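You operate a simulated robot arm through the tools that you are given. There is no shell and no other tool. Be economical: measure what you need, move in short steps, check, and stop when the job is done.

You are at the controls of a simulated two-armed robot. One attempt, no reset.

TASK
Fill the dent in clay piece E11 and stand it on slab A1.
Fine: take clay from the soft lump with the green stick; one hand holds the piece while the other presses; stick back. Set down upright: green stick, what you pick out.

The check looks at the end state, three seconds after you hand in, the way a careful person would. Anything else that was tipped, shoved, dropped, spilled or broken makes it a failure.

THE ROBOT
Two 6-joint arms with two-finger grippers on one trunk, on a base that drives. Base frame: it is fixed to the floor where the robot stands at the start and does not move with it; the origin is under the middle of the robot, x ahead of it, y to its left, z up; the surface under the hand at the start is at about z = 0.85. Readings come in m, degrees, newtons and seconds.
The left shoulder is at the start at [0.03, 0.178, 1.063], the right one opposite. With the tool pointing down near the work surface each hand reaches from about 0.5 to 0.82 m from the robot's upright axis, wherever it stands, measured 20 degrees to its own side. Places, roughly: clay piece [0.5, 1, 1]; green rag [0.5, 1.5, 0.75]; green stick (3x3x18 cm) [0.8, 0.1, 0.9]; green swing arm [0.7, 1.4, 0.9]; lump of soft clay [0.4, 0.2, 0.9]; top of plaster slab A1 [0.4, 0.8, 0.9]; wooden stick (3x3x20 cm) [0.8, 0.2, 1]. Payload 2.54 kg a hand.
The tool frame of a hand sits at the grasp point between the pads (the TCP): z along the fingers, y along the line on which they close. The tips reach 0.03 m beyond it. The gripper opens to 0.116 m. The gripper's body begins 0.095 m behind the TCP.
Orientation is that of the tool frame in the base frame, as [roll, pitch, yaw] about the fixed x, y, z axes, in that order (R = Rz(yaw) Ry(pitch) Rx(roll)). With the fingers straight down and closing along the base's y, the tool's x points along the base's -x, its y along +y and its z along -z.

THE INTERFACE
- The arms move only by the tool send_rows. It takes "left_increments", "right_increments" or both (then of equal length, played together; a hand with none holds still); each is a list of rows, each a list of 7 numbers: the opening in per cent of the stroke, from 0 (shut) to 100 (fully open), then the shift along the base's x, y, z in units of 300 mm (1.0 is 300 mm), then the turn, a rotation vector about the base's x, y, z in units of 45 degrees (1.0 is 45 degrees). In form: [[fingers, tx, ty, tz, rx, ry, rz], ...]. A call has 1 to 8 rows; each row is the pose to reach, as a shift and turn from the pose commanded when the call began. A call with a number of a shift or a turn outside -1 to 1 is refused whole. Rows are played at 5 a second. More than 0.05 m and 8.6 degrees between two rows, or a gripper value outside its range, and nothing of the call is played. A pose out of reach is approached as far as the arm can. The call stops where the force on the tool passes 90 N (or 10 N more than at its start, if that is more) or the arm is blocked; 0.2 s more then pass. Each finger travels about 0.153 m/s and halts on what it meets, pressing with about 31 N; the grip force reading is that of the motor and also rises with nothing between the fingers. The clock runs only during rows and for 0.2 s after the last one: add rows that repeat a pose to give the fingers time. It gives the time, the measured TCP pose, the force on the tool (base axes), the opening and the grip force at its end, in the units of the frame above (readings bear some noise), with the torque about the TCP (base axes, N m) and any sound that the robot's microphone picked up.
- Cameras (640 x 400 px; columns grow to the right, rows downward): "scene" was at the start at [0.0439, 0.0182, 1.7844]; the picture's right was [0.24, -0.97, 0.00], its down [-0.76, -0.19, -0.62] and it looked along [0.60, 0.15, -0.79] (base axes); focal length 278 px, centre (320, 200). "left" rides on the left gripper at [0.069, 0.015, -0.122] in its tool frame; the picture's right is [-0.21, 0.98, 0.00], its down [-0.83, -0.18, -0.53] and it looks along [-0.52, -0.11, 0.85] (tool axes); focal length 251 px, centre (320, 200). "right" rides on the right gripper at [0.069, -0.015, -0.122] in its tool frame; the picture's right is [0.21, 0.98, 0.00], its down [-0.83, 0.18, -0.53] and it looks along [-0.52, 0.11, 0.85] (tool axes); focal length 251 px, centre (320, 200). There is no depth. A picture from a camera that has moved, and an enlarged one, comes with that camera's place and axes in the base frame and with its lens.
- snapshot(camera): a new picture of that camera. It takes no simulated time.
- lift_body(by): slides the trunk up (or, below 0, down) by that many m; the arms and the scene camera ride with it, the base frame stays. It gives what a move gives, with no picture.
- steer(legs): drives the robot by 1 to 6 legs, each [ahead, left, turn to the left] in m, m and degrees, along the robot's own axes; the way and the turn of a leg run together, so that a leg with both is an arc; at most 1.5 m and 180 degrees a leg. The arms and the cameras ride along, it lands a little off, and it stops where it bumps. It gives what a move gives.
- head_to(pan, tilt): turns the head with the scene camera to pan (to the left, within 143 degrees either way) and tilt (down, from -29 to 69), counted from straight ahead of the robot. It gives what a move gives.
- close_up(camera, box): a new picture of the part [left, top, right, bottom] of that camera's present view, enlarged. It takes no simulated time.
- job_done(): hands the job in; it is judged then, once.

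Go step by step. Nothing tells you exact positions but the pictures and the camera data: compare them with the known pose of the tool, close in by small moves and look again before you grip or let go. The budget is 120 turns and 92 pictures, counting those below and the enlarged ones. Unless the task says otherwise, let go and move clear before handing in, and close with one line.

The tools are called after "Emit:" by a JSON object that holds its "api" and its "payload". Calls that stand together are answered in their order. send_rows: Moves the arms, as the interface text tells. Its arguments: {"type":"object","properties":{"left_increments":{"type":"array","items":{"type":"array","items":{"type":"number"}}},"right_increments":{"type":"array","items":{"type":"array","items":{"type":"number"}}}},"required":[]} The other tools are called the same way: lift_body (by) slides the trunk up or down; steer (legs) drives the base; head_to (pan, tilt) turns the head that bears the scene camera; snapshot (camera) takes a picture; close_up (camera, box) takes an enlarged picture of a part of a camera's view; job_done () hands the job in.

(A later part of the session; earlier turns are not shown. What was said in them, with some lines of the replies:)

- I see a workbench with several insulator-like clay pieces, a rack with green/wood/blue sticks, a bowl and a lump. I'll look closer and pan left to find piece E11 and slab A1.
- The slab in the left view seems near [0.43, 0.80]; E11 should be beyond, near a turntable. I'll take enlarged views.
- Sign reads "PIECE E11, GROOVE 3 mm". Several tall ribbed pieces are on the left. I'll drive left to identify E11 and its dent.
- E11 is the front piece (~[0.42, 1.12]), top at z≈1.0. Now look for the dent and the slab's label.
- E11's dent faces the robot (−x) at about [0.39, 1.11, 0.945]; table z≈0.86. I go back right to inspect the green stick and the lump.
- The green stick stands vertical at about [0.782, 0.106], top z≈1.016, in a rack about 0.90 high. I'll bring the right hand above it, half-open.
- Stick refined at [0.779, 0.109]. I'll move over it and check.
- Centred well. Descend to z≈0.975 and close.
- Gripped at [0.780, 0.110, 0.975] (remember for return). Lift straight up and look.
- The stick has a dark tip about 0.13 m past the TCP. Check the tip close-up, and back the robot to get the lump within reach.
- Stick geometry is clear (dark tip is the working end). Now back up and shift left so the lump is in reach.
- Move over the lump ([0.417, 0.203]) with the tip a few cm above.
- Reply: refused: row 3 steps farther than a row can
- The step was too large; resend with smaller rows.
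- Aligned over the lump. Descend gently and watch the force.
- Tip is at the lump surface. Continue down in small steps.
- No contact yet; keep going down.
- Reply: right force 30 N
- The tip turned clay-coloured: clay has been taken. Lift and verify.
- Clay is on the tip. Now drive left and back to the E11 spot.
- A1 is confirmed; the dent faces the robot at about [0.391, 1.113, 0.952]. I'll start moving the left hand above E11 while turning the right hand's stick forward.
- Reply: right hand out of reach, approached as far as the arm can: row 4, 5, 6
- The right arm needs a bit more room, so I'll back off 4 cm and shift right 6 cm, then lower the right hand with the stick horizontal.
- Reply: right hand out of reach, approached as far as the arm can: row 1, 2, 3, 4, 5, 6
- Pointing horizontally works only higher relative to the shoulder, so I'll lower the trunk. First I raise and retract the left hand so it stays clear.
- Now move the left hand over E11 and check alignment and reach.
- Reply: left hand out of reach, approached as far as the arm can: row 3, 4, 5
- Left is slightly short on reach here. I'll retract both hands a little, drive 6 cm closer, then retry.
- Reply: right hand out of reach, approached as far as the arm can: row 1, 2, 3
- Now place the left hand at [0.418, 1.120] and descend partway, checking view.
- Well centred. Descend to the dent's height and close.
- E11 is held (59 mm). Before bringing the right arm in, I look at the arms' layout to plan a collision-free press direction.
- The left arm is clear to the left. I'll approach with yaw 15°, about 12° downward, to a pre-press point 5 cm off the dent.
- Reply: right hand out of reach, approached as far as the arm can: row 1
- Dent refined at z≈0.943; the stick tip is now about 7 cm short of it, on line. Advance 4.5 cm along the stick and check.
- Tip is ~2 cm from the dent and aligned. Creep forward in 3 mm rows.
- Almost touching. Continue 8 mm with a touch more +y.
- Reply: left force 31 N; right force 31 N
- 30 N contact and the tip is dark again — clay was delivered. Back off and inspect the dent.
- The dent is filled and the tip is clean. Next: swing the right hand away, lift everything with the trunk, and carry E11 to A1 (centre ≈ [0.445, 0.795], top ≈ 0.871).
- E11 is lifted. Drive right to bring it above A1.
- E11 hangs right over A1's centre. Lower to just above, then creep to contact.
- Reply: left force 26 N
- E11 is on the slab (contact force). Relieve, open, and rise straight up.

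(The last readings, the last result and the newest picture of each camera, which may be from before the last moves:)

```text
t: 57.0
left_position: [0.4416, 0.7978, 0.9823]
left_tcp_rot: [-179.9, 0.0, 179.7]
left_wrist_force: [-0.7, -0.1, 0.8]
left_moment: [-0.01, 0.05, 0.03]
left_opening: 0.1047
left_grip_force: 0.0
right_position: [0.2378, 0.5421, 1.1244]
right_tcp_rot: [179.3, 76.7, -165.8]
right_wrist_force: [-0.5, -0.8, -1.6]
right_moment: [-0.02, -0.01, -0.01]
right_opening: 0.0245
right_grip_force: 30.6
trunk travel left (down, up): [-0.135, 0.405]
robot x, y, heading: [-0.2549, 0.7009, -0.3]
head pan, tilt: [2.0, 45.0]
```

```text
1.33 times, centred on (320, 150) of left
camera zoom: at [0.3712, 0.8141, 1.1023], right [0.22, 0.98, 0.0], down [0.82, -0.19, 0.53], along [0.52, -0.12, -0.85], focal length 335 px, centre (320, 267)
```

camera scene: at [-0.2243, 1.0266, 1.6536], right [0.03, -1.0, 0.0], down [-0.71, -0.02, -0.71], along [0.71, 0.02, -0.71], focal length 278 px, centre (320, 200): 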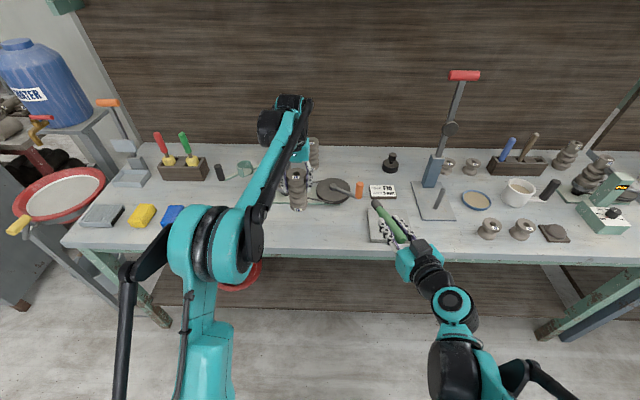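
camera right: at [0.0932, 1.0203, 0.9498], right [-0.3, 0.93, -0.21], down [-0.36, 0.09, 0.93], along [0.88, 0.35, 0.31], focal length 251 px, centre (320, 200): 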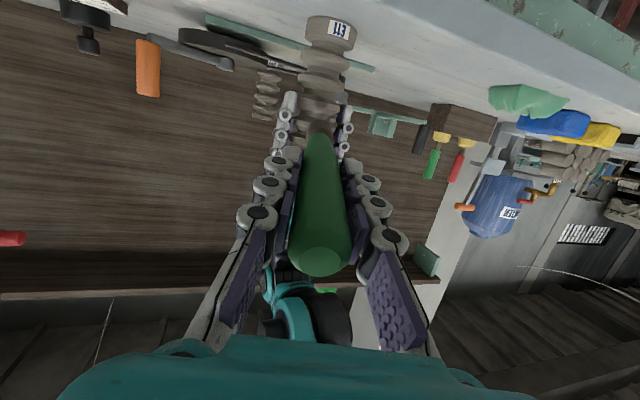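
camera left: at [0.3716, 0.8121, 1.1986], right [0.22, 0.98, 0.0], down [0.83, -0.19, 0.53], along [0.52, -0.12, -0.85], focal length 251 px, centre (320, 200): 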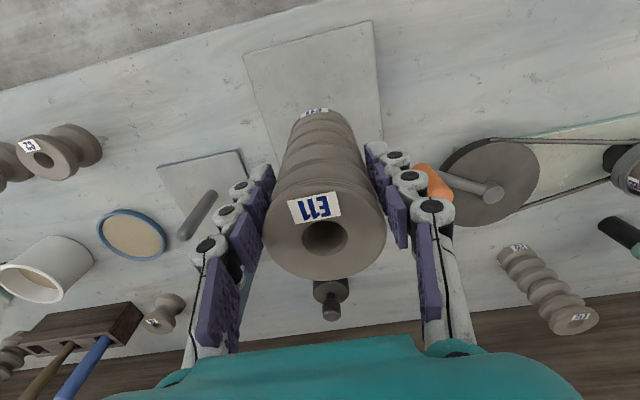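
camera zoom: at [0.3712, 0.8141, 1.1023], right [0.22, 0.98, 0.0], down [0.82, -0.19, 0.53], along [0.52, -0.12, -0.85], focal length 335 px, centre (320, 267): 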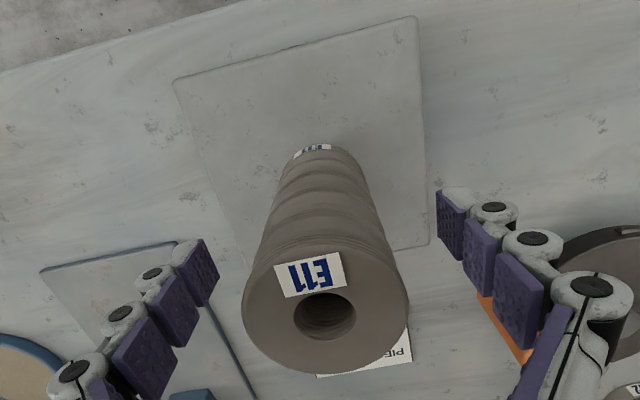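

Standing upright and free. Raise the left hand well clear, then retract it.

Emit:
{"api": "send_rows", "payload": {"left_increments": [[90, 0, 0, 0.1, 0, 0, 0], [90, 0, 0, 0.25, 0, 0, 0], [90, 0, 0, 0.4, 0, 0, 0], [90, -0.02, 0, 0.55, 0, 0, 0], [90, -0.1, 0, 0.68, 0, 0, 0], [90, -0.2, 0.05, 0.8, 0, 0, 0], [90, -0.35, 0.08, 0.8, 0, 0, 0], [90, -0.5, 0.1, 0.8, 0, 0, 0]], "right_increments": [[0, 0, 0, 0.03, 0, 0.166, 0], [0, 0, 0, 0.06, 0, 0.333, 0], [0, 0, 0, 0.09, 0, 0.5, 0], [0, 0, 0, 0.12, 0, 0.666, 0], [0, 0, 0, 0.15, 0, 0.833, 0], [0, 0, 0, 0.18, 0, 1, 0], [0, 0, 0, 0.18, 0, 1, 0], [0, 0, 0, 0.18, 0, 1, 0]]}}

Emit:
{"api": "lift_body", "payload": {"by": 0.14}}

Emit:
{"api": "snapshot", "payload": {"camera": "scene"}}

```text
t: 58.8
left_position: [0.2884, 0.8276, 1.2226]
left_tcp_rot: [-180.0, 0.0, 179.7]
left_wrist_force: [-0.3, 0.3, -0.1]
left_moment: [-0.01, 0.01, 0.01]
left_opening: 0.1044
left_grip_force: 0.1
right_position: [0.2358, 0.5407, 1.1783]
right_tcp_rot: [167.6, 32.1, -176.3]
right_wrist_force: [0.0, 0.5, 0.1]
right_moment: [0.01, -0.02, -0.01]
right_opening: 0.0244
right_grip_force: 30.8
trunk travel left (down, up): [-0.135, 0.405]
robot x, y, heading: [-0.2518, 0.7026, -0.3]
head pan, tilt: [2.0, 45.0]
```

```text
t: 60.4
left_position: [0.291, 0.8259, 1.3619]
left_tcp_rot: [-180.0, 0.0, 179.8]
left_wrist_force: [0.0, -1.5, 0.6]
left_moment: [0.02, 0.0, 0.01]
left_opening: 0.1044
left_grip_force: 0.1
right_position: [0.2376, 0.5413, 1.318]
right_tcp_rot: [167.6, 32.0, -176.2]
right_wrist_force: [-0.1, -0.1, 0.2]
right_moment: [-0.01, 0.0, -0.01]
right_opening: 0.0244
right_grip_force: 31.3
trunk travel left (down, up): [-0.275, 0.265]
robot x, y, heading: [-0.2512, 0.7031, -0.4]
head pan, tilt: [2.0, 45.0]
```

```text
19 pictures are left
camera scene: at [-0.2011, 0.7035, 1.7936], right [0.03, -1.0, 0.0], down [-0.71, -0.02, -0.71], along [0.71, 0.02, -0.71], focal length 278 px, centre (320, 200)
```

scene: 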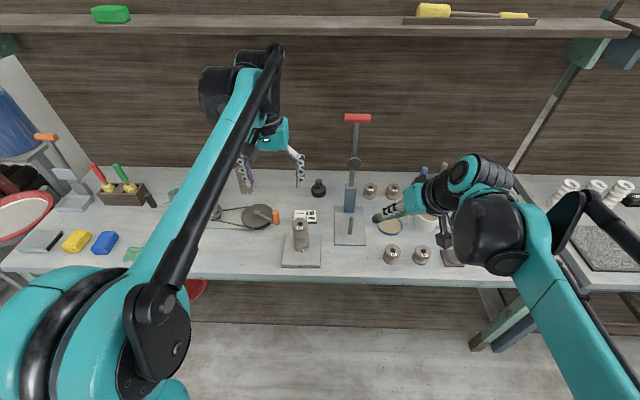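

E11 stands on A1. Now restore the right hand to vertical and drive back to the rack position.

Emit:
{"api": "send_rows", "payload": {"right_increments": [[0, 0, 0, 0, -0.058, 0.14, -0.032], [0, 0, 0, 0, -0.117, 0.28, -0.064], [0, 0, 0, 0, -0.175, 0.42, -0.095], [0, 0, 0, 0, -0.234, 0.56, -0.127], [0, 0, 0, 0, -0.292, 0.7, -0.159], [0, 0, 0, 0, -0.292, 0.7, -0.159]]}}

Emit:
{"api": "steer", "payload": {"legs": [[0, -0.443, 0], [0.25, 0, 0]]}}

Emit:
{"api": "snapshot", "payload": {"camera": "right"}}

```text
t: 61.8
left_position: [0.2899, 0.8262, 1.363]
left_tcp_rot: [180.0, 0.1, 179.7]
left_wrist_force: [-0.4, 0.0, -0.2]
left_moment: [-0.02, 0.0, 0.0]
left_opening: 0.1042
left_grip_force: 0.0
right_position: [0.237, 0.5404, 1.3192]
right_tcp_rot: [179.9, 0.0, 180.0]
right_wrist_force: [0.6, -0.3, 0.0]
right_moment: [0.02, -0.04, 0.01]
right_opening: 0.0246
right_grip_force: 31.2
trunk travel left (down, up): [-0.275, 0.265]
robot x, y, heading: [-0.2519, 0.7009, -0.2]
head pan, tilt: [2.0, 45.0]
```

```text
t: 66.0
left_position: [0.5371, 0.3827, 1.361]
left_tcp_rot: [-180.0, 0.0, 179.9]
left_wrist_force: [-0.3, 0.0, -0.5]
left_moment: [0.01, 0.01, 0.01]
left_opening: 0.1042
left_grip_force: 0.1
right_position: [0.4843, 0.0983, 1.317]
right_tcp_rot: [179.9, 0.0, -179.8]
right_wrist_force: [0.0, 0.4, 0.3]
right_moment: [0.01, 0.03, -0.01]
right_opening: 0.0242
right_grip_force: 31.3
trunk travel left (down, up): [-0.275, 0.265]
robot x, y, heading: [-0.0068, 0.2514, -0.0]
head pan, tilt: [2.0, 45.0]
```

```text
18 pictures are left
camera right: at [0.4161, 0.0818, 1.4398], right [-0.22, 0.98, 0.0], down [0.83, 0.18, 0.53], along [0.52, 0.12, -0.85], focal length 251 px, centre (320, 200)
```

right: 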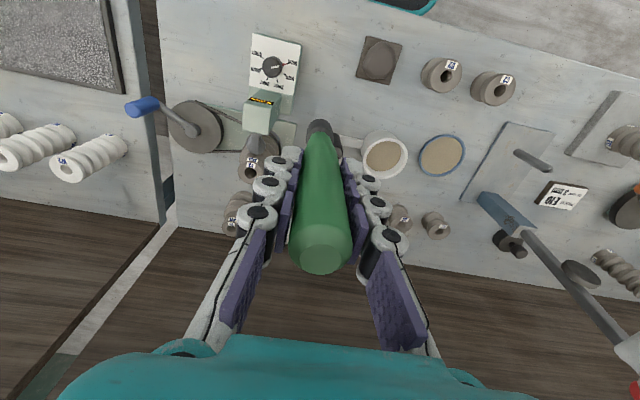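

Move over the rack slot, staying high.

Emit:
{"api": "send_rows", "payload": {"right_increments": [[0, 0.15, 0.006, 0, 0, 0, 0], [0, 0.3, 0.012, 0, 0, 0, 0], [0, 0.45, 0.018, -0.03, 0, 0, 0], [0, 0.6, 0.024, -0.08, 0, 0, 0], [0, 0.74, 0.03, -0.15, 0, 0, 0], [0, 0.87, 0.035, -0.24, 0, 0, 0], [0, 0.986, 0.04, -0.34, 0, 0, 0], [0, 0.986, 0.04, -0.42, 0, 0, 0]]}}

Emit:
{"api": "close_up", "payload": {"camera": "right", "box": [260, 60, 420, 180]}}

```text
t: 67.8
left_position: [0.5388, 0.3828, 1.3603]
left_tcp_rot: [-179.9, -0.1, 180.0]
left_wrist_force: [0.7, -0.2, 0.5]
left_moment: [-0.03, 0.06, 0.03]
left_opening: 0.1043
left_grip_force: 0.1
right_position: [0.772, 0.1075, 1.1858]
right_tcp_rot: [180.0, -0.1, -179.8]
right_wrist_force: [0.2, -0.4, -0.5]
right_moment: [-0.02, 0.05, 0.0]
right_opening: 0.0241
right_grip_force: 31.6
right hand out of reach, approached as far as the arm can: row 7, 8
trunk travel left (down, up): [-0.275, 0.265]
robot x, y, heading: [-0.0065, 0.2592, 0.1]
head pan, tilt: [2.0, 45.0]
```

```text
3.33 times, centred on (340, 120) of right
camera zoom: at [0.7028, 0.0939, 1.3086], right [-0.22, 0.98, 0.0], down [0.83, 0.18, 0.53], along [0.52, 0.12, -0.85], focal length 838 px, centre (253, 467)
```

zoom: 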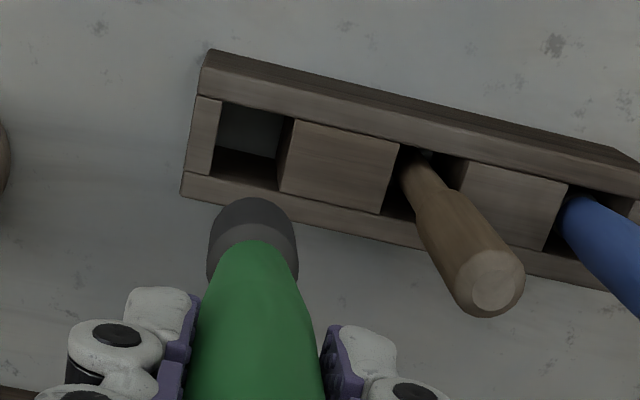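

Slot is at about [0.781, 0.110]. I'll drive 2 cm forward for reach margin, then align.

Emit:
{"api": "steer", "payload": {"legs": [[0.025, 0, 0]]}}

```text
t: 68.6
left_position: [0.5595, 0.3824, 1.3634]
left_tcp_rot: [180.0, 0.1, 179.9]
left_wrist_force: [0.0, -0.3, 0.4]
left_moment: [0.01, -0.03, 0.03]
left_opening: 0.1043
left_grip_force: 0.0
right_position: [0.7934, 0.1097, 1.1892]
right_tcp_rot: [-180.0, 0.0, -179.8]
right_wrist_force: [-1.0, -0.2, -0.9]
right_moment: [0.02, 0.0, 0.01]
right_opening: 0.0242
right_grip_force: 30.9
trunk travel left (down, up): [-0.275, 0.265]
robot x, y, heading: [0.0198, 0.2521, 0.1]
head pan, tilt: [2.0, 45.0]
```

Emit:
{"api": "send_rows", "payload": {"right_increments": [[0, -0.045, 0.001, -0.1, 0, 0, 0], [0, -0.045, 0.001, -0.22, 0, 0, 0], [0, -0.045, 0.001, -0.34, 0, 0, 0], [0, -0.045, 0.001, -0.44, 0, 0, 0], [0, -0.045, 0.001, -0.44, 0, 0, 0]]}}

Emit:
{"api": "close_up", "payload": {"camera": "right", "box": [260, 60, 420, 180]}}

Emit:
{"api": "close_up", "payload": {"camera": "scene", "box": [310, 120, 430, 220]}}

```text
t: 69.8
left_position: [0.5618, 0.3833, 1.3616]
left_tcp_rot: [180.0, 0.1, 179.9]
left_wrist_force: [0.0, -0.4, -0.3]
left_moment: [-0.01, 0.01, -0.01]
left_opening: 0.1047
left_grip_force: 0.0
right_position: [0.7815, 0.1097, 1.055]
right_tcp_rot: [179.9, -0.1, -179.8]
right_wrist_force: [0.1, -1.1, -0.7]
right_moment: [0.03, -0.01, -0.01]
right_opening: 0.0243
right_grip_force: 31.0
trunk travel left (down, up): [-0.275, 0.265]
robot x, y, heading: [0.0156, 0.2551, 0.0]
head pan, tilt: [2.0, 45.0]
```

```text
3.33 times, centred on (340, 120) of right
camera zoom: at [0.7112, 0.094, 1.178], right [-0.22, 0.98, 0.0], down [0.83, 0.18, 0.53], along [0.52, 0.12, -0.85], focal length 838 px, centre (253, 467)
```

zoom: 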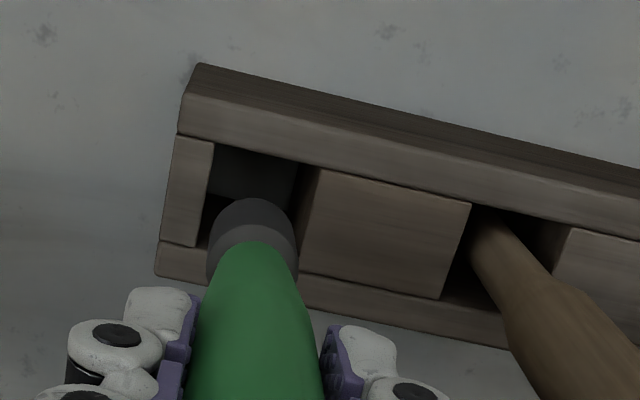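

```text
4.00 times, centred on (370, 170) of scene
camera zoom: at [0.0701, 0.2582, 1.7938], right [0.03, -1.0, 0.0], down [-0.71, -0.02, -0.71], along [0.71, 0.02, -0.71], focal length 1113 px, centre (120, 320)
```

zoom: 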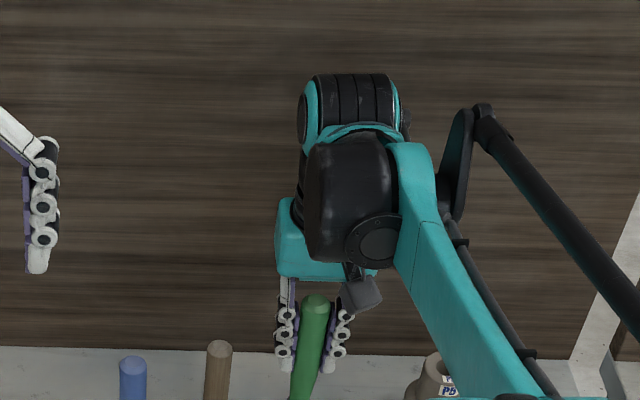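

Aligned with the slot. Descend into it gently.

Emit:
{"api": "send_rows", "payload": {"right_increments": [[0, 0, 0.003, -0.06, 0, 0, 0], [0, 0, 0.003, -0.12, 0, 0, 0], [0, 0, 0.003, -0.18, 0, 0, 0], [0, 0, 0.003, -0.233, 0, 0, 0], [0, 0, 0.003, -0.233, 0, 0, 0]]}}

Emit:
{"api": "close_up", "payload": {"camera": "right", "box": [260, 80, 420, 200]}}

```text
t: 71.0
left_position: [0.5607, 0.3835, 1.3622]
left_tcp_rot: [180.0, 0.1, 179.9]
left_wrist_force: [0.7, 0.2, 0.1]
left_moment: [0.01, 0.0, 0.0]
left_opening: 0.1045
left_grip_force: 0.0
right_position: [0.7815, 0.1109, 0.9855]
right_tcp_rot: [-180.0, -0.1, -179.8]
right_wrist_force: [-0.1, 0.5, 0.1]
right_moment: [0.01, 0.03, 0.05]
right_opening: 0.0246
right_grip_force: 30.8
trunk travel left (down, up): [-0.275, 0.265]
robot x, y, heading: [0.0184, 0.2534, 0.3]
head pan, tilt: [2.0, 45.0]
```

```text
3.33 times, centred on (340, 140) of right
camera zoom: at [0.7118, 0.0955, 1.1083], right [-0.22, 0.98, 0.0], down [0.83, 0.18, 0.53], along [0.52, 0.12, -0.85], focal length 838 px, centre (253, 400)
```

zoom: 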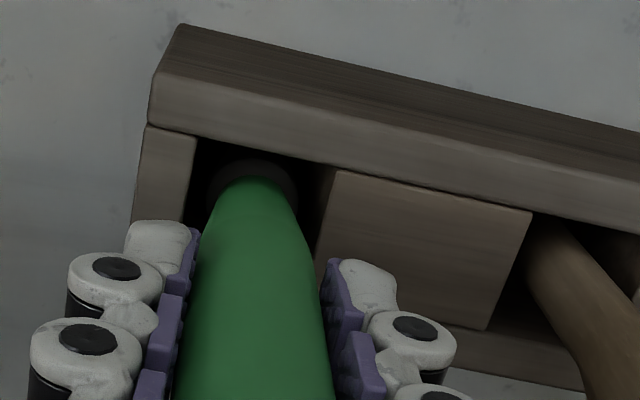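

Inside the slot. Creep down to contact.

Emit:
{"api": "send_rows", "payload": {"right_increments": [[0, 0, 0, -0.013, 0, 0, 0], [0, 0, 0, -0.026, 0, 0, 0], [0, 0, 0, -0.037, 0, 0, 0]]}}

```text
t: 71.8
left_position: [0.561, 0.3818, 1.3625]
left_tcp_rot: [180.0, 0.0, 179.8]
left_wrist_force: [-0.8, 0.5, -0.1]
left_moment: [-0.01, 0.0, -0.03]
left_opening: 0.1041
left_grip_force: 0.0
right_position: [0.7804, 0.1097, 0.9747]
right_tcp_rot: [180.0, 0.0, -179.8]
right_wrist_force: [-0.2, -0.2, 0.1]
right_moment: [-0.01, 0.02, -0.02]
right_opening: 0.0243
right_grip_force: 31.3
trunk travel left (down, up): [-0.275, 0.265]
robot x, y, heading: [0.021, 0.2548, 0.1]
head pan, tilt: [2.0, 45.0]
```

Emit:
{"api": "send_rows", "payload": {"right_increments": [[0, 0, 0, -0.01, 0, 0, 0], [0, 0, 0, -0.02, 0, 0, 0]]}}

```text
t: 72.4
left_position: [0.5596, 0.3835, 1.3627]
left_tcp_rot: [179.9, 0.0, 179.9]
left_wrist_force: [-1.0, 0.0, -0.4]
left_moment: [-0.01, -0.03, -0.01]
left_opening: 0.1046
left_grip_force: 0.1
right_position: [0.7816, 0.1111, 0.9703]
right_tcp_rot: [-180.0, 0.3, -179.8]
right_wrist_force: [4.4, 0.1, 12.6]
right_moment: [0.0, -0.43, 0.03]
right_opening: 0.0242
right_grip_force: 31.1
trunk travel left (down, up): [-0.275, 0.265]
robot x, y, heading: [0.0168, 0.254, 0.3]
head pan, tilt: [2.0, 45.0]
```

Contact at the slot floor (12 N). Open moderately and rise straight up.

Emit:
{"api": "send_rows", "payload": {"right_increments": [[0, 0, 0, 0.003, 0, 0, 0], [48, 0, 0, 0.003, 0, 0, 0], [48, 0, 0, 0.003, 0, 0, 0], [48, 0, 0, 0.003, 0, 0, 0]]}}

Emit:
{"api": "send_rows", "payload": {"right_increments": [[48, 0, 0, 0.08, 0, 0, 0], [48, 0, 0, 0.2, 0, 0, 0], [48, 0, 0, 0.34, 0, 0, 0], [48, 0, 0, 0.48, 0, 0, 0], [48, 0, 0, 0.62, 0, 0, 0], [48, -0.1, 0, 0.7, 0, 0, 0]]}}

Emit:
{"api": "snapshot", "payload": {"camera": "right"}}

```text
t: 73.4
left_position: [0.5619, 0.3833, 1.3616]
left_tcp_rot: [-180.0, 0.0, 179.9]
left_wrist_force: [0.6, -0.2, -0.7]
left_moment: [0.01, -0.02, 0.01]
left_opening: 0.1042
left_grip_force: 0.0
right_position: [0.7803, 0.1104, 0.9703]
right_tcp_rot: [-180.0, 0.0, -179.8]
right_wrist_force: [0.2, 0.0, -0.2]
right_moment: [0.03, 0.02, 0.0]
right_opening: 0.0557
right_grip_force: 0.1
trunk travel left (down, up): [-0.275, 0.265]
robot x, y, heading: [0.0185, 0.2559, -0.3]
head pan, tilt: [2.0, 45.0]
```

```text
t: 74.8
left_position: [0.5591, 0.3838, 1.3632]
left_tcp_rot: [180.0, 0.0, 179.9]
left_wrist_force: [-1.4, 0.1, 0.5]
left_moment: [0.0, -0.08, -0.04]
left_opening: 0.1046
left_grip_force: 0.2
right_position: [0.749, 0.1101, 1.1821]
right_tcp_rot: [180.0, 0.1, -179.9]
right_wrist_force: [-0.9, -0.2, 0.4]
right_moment: [-0.01, -0.07, 0.01]
right_opening: 0.0556
right_grip_force: 0.0
trunk travel left (down, up): [-0.275, 0.265]
robot x, y, heading: [0.0167, 0.2539, 0.0]
head pan, tilt: [2.0, 45.0]
```

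```text
13 pictures are left
camera right: at [0.6791, 0.0948, 1.3036], right [-0.22, 0.98, 0.0], down [0.82, 0.18, 0.54], along [0.52, 0.12, -0.84], focal length 251 px, centre (320, 200)
```

right: 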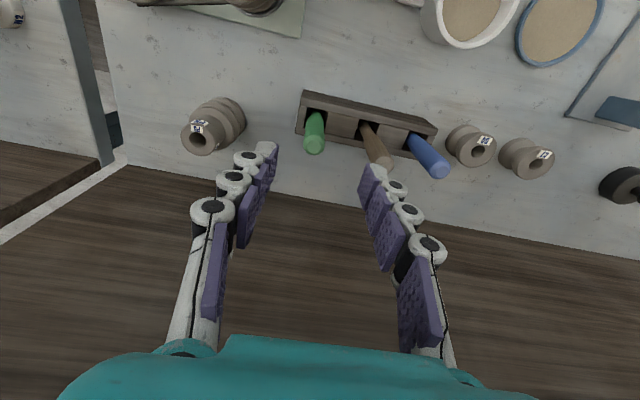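

The stick stands upright in its slot. I'll retract the right hand and take a final look at E11 and the whole bench.

Emit:
{"api": "send_rows", "payload": {"right_increments": [[48, -0.13, 0, 0.08, 0, 0, 0], [48, -0.26, 0, 0.16, 0, 0, 0], [48, -0.39, 0, 0.24, 0, 0, 0], [48, -0.52, 0, 0.32, 0, 0, 0], [48, -0.66, 0, 0.36, 0, 0, 0], [48, -0.8, 0, 0.4, 0, 0, 0]]}}

Emit:
{"api": "head_to", "payload": {"pan": 30, "tilt": 45}}

Emit:
{"api": "snapshot", "payload": {"camera": "scene"}}

Emit:
{"api": "snapshot", "payload": {"camera": "left"}}

```text
t: 76.2
left_position: [0.5576, 0.3839, 1.362]
left_tcp_rot: [-179.9, 0.0, 179.9]
left_wrist_force: [-1.2, 0.6, 0.3]
left_moment: [0.01, -0.05, 0.0]
left_opening: 0.1045
left_grip_force: 0.2
right_position: [0.5081, 0.1109, 1.2998]
right_tcp_rot: [-179.9, 0.0, -179.8]
right_wrist_force: [-0.6, 0.1, -0.3]
right_moment: [0.01, -0.07, 0.0]
right_opening: 0.0557
right_grip_force: 0.0
trunk travel left (down, up): [-0.275, 0.265]
robot x, y, heading: [0.0136, 0.2573, 0.1]
head pan, tilt: [2.0, 45.0]
```

```text
t: 77.1
left_position: [0.5596, 0.3829, 1.3632]
left_tcp_rot: [-180.0, 0.0, 179.9]
left_wrist_force: [0.0, -0.5, -0.4]
left_moment: [0.02, -0.01, 0.0]
left_opening: 0.1044
left_grip_force: 0.0
right_position: [0.511, 0.1109, 1.2996]
right_tcp_rot: [179.9, 0.0, -179.7]
right_wrist_force: [-0.3, -0.1, 0.2]
right_moment: [-0.03, -0.01, 0.01]
right_opening: 0.0558
right_grip_force: 0.1
trunk travel left (down, up): [-0.275, 0.265]
robot x, y, heading: [0.0177, 0.2549, -0.1]
head pan, tilt: [30.0, 45.0]
```

```text
12 pictures are left
camera scene: at [0.0586, 0.2959, 1.7938], right [0.5, -0.87, 0.0], down [-0.61, -0.35, -0.71], along [0.61, 0.35, -0.71], focal length 278 px, centre (320, 200)
```

scene: 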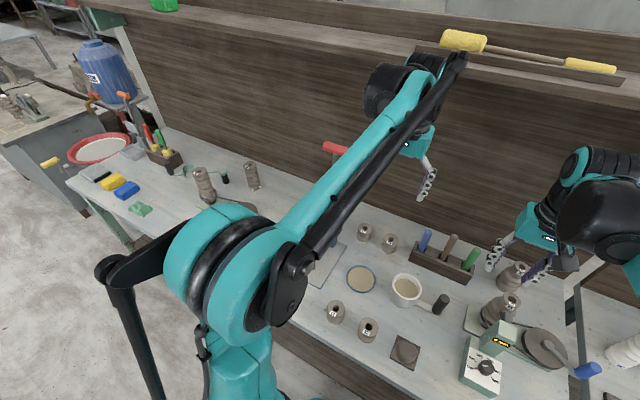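

```text
11 pictures are left
camera left: at [0.4907, 0.3998, 1.4826], right [0.22, 0.98, 0.0], down [0.83, -0.18, 0.53], along [0.52, -0.12, -0.85], focal length 251 px, centre (320, 200)
```

left: 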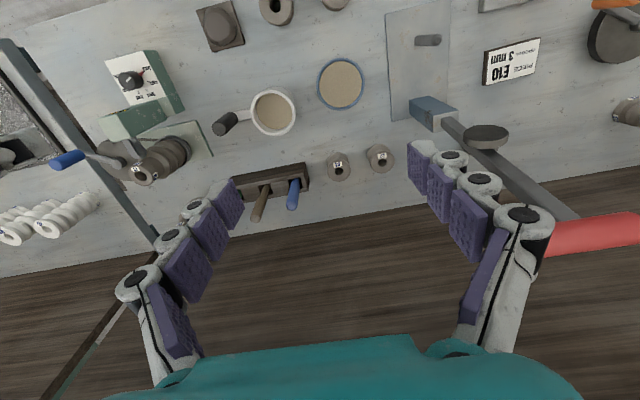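

E11's dent is filled, E11 stands upright on slab A1, and the green stick is back upright in its rack slot. Both hands are clear and nothing else was disturbed.

Emit:
{"api": "job_done", "payload": {}}

```text
The job is handed in.
```

I filled the dent in E11, stood the piece upright on slab A1, and put the green stick back upright in its rack slot. Both hands are empty and clear. I saw nothing else on the bench moved, though the left arm hid E11 in my last pictures; I last saw it standing on A1 just after I let go.
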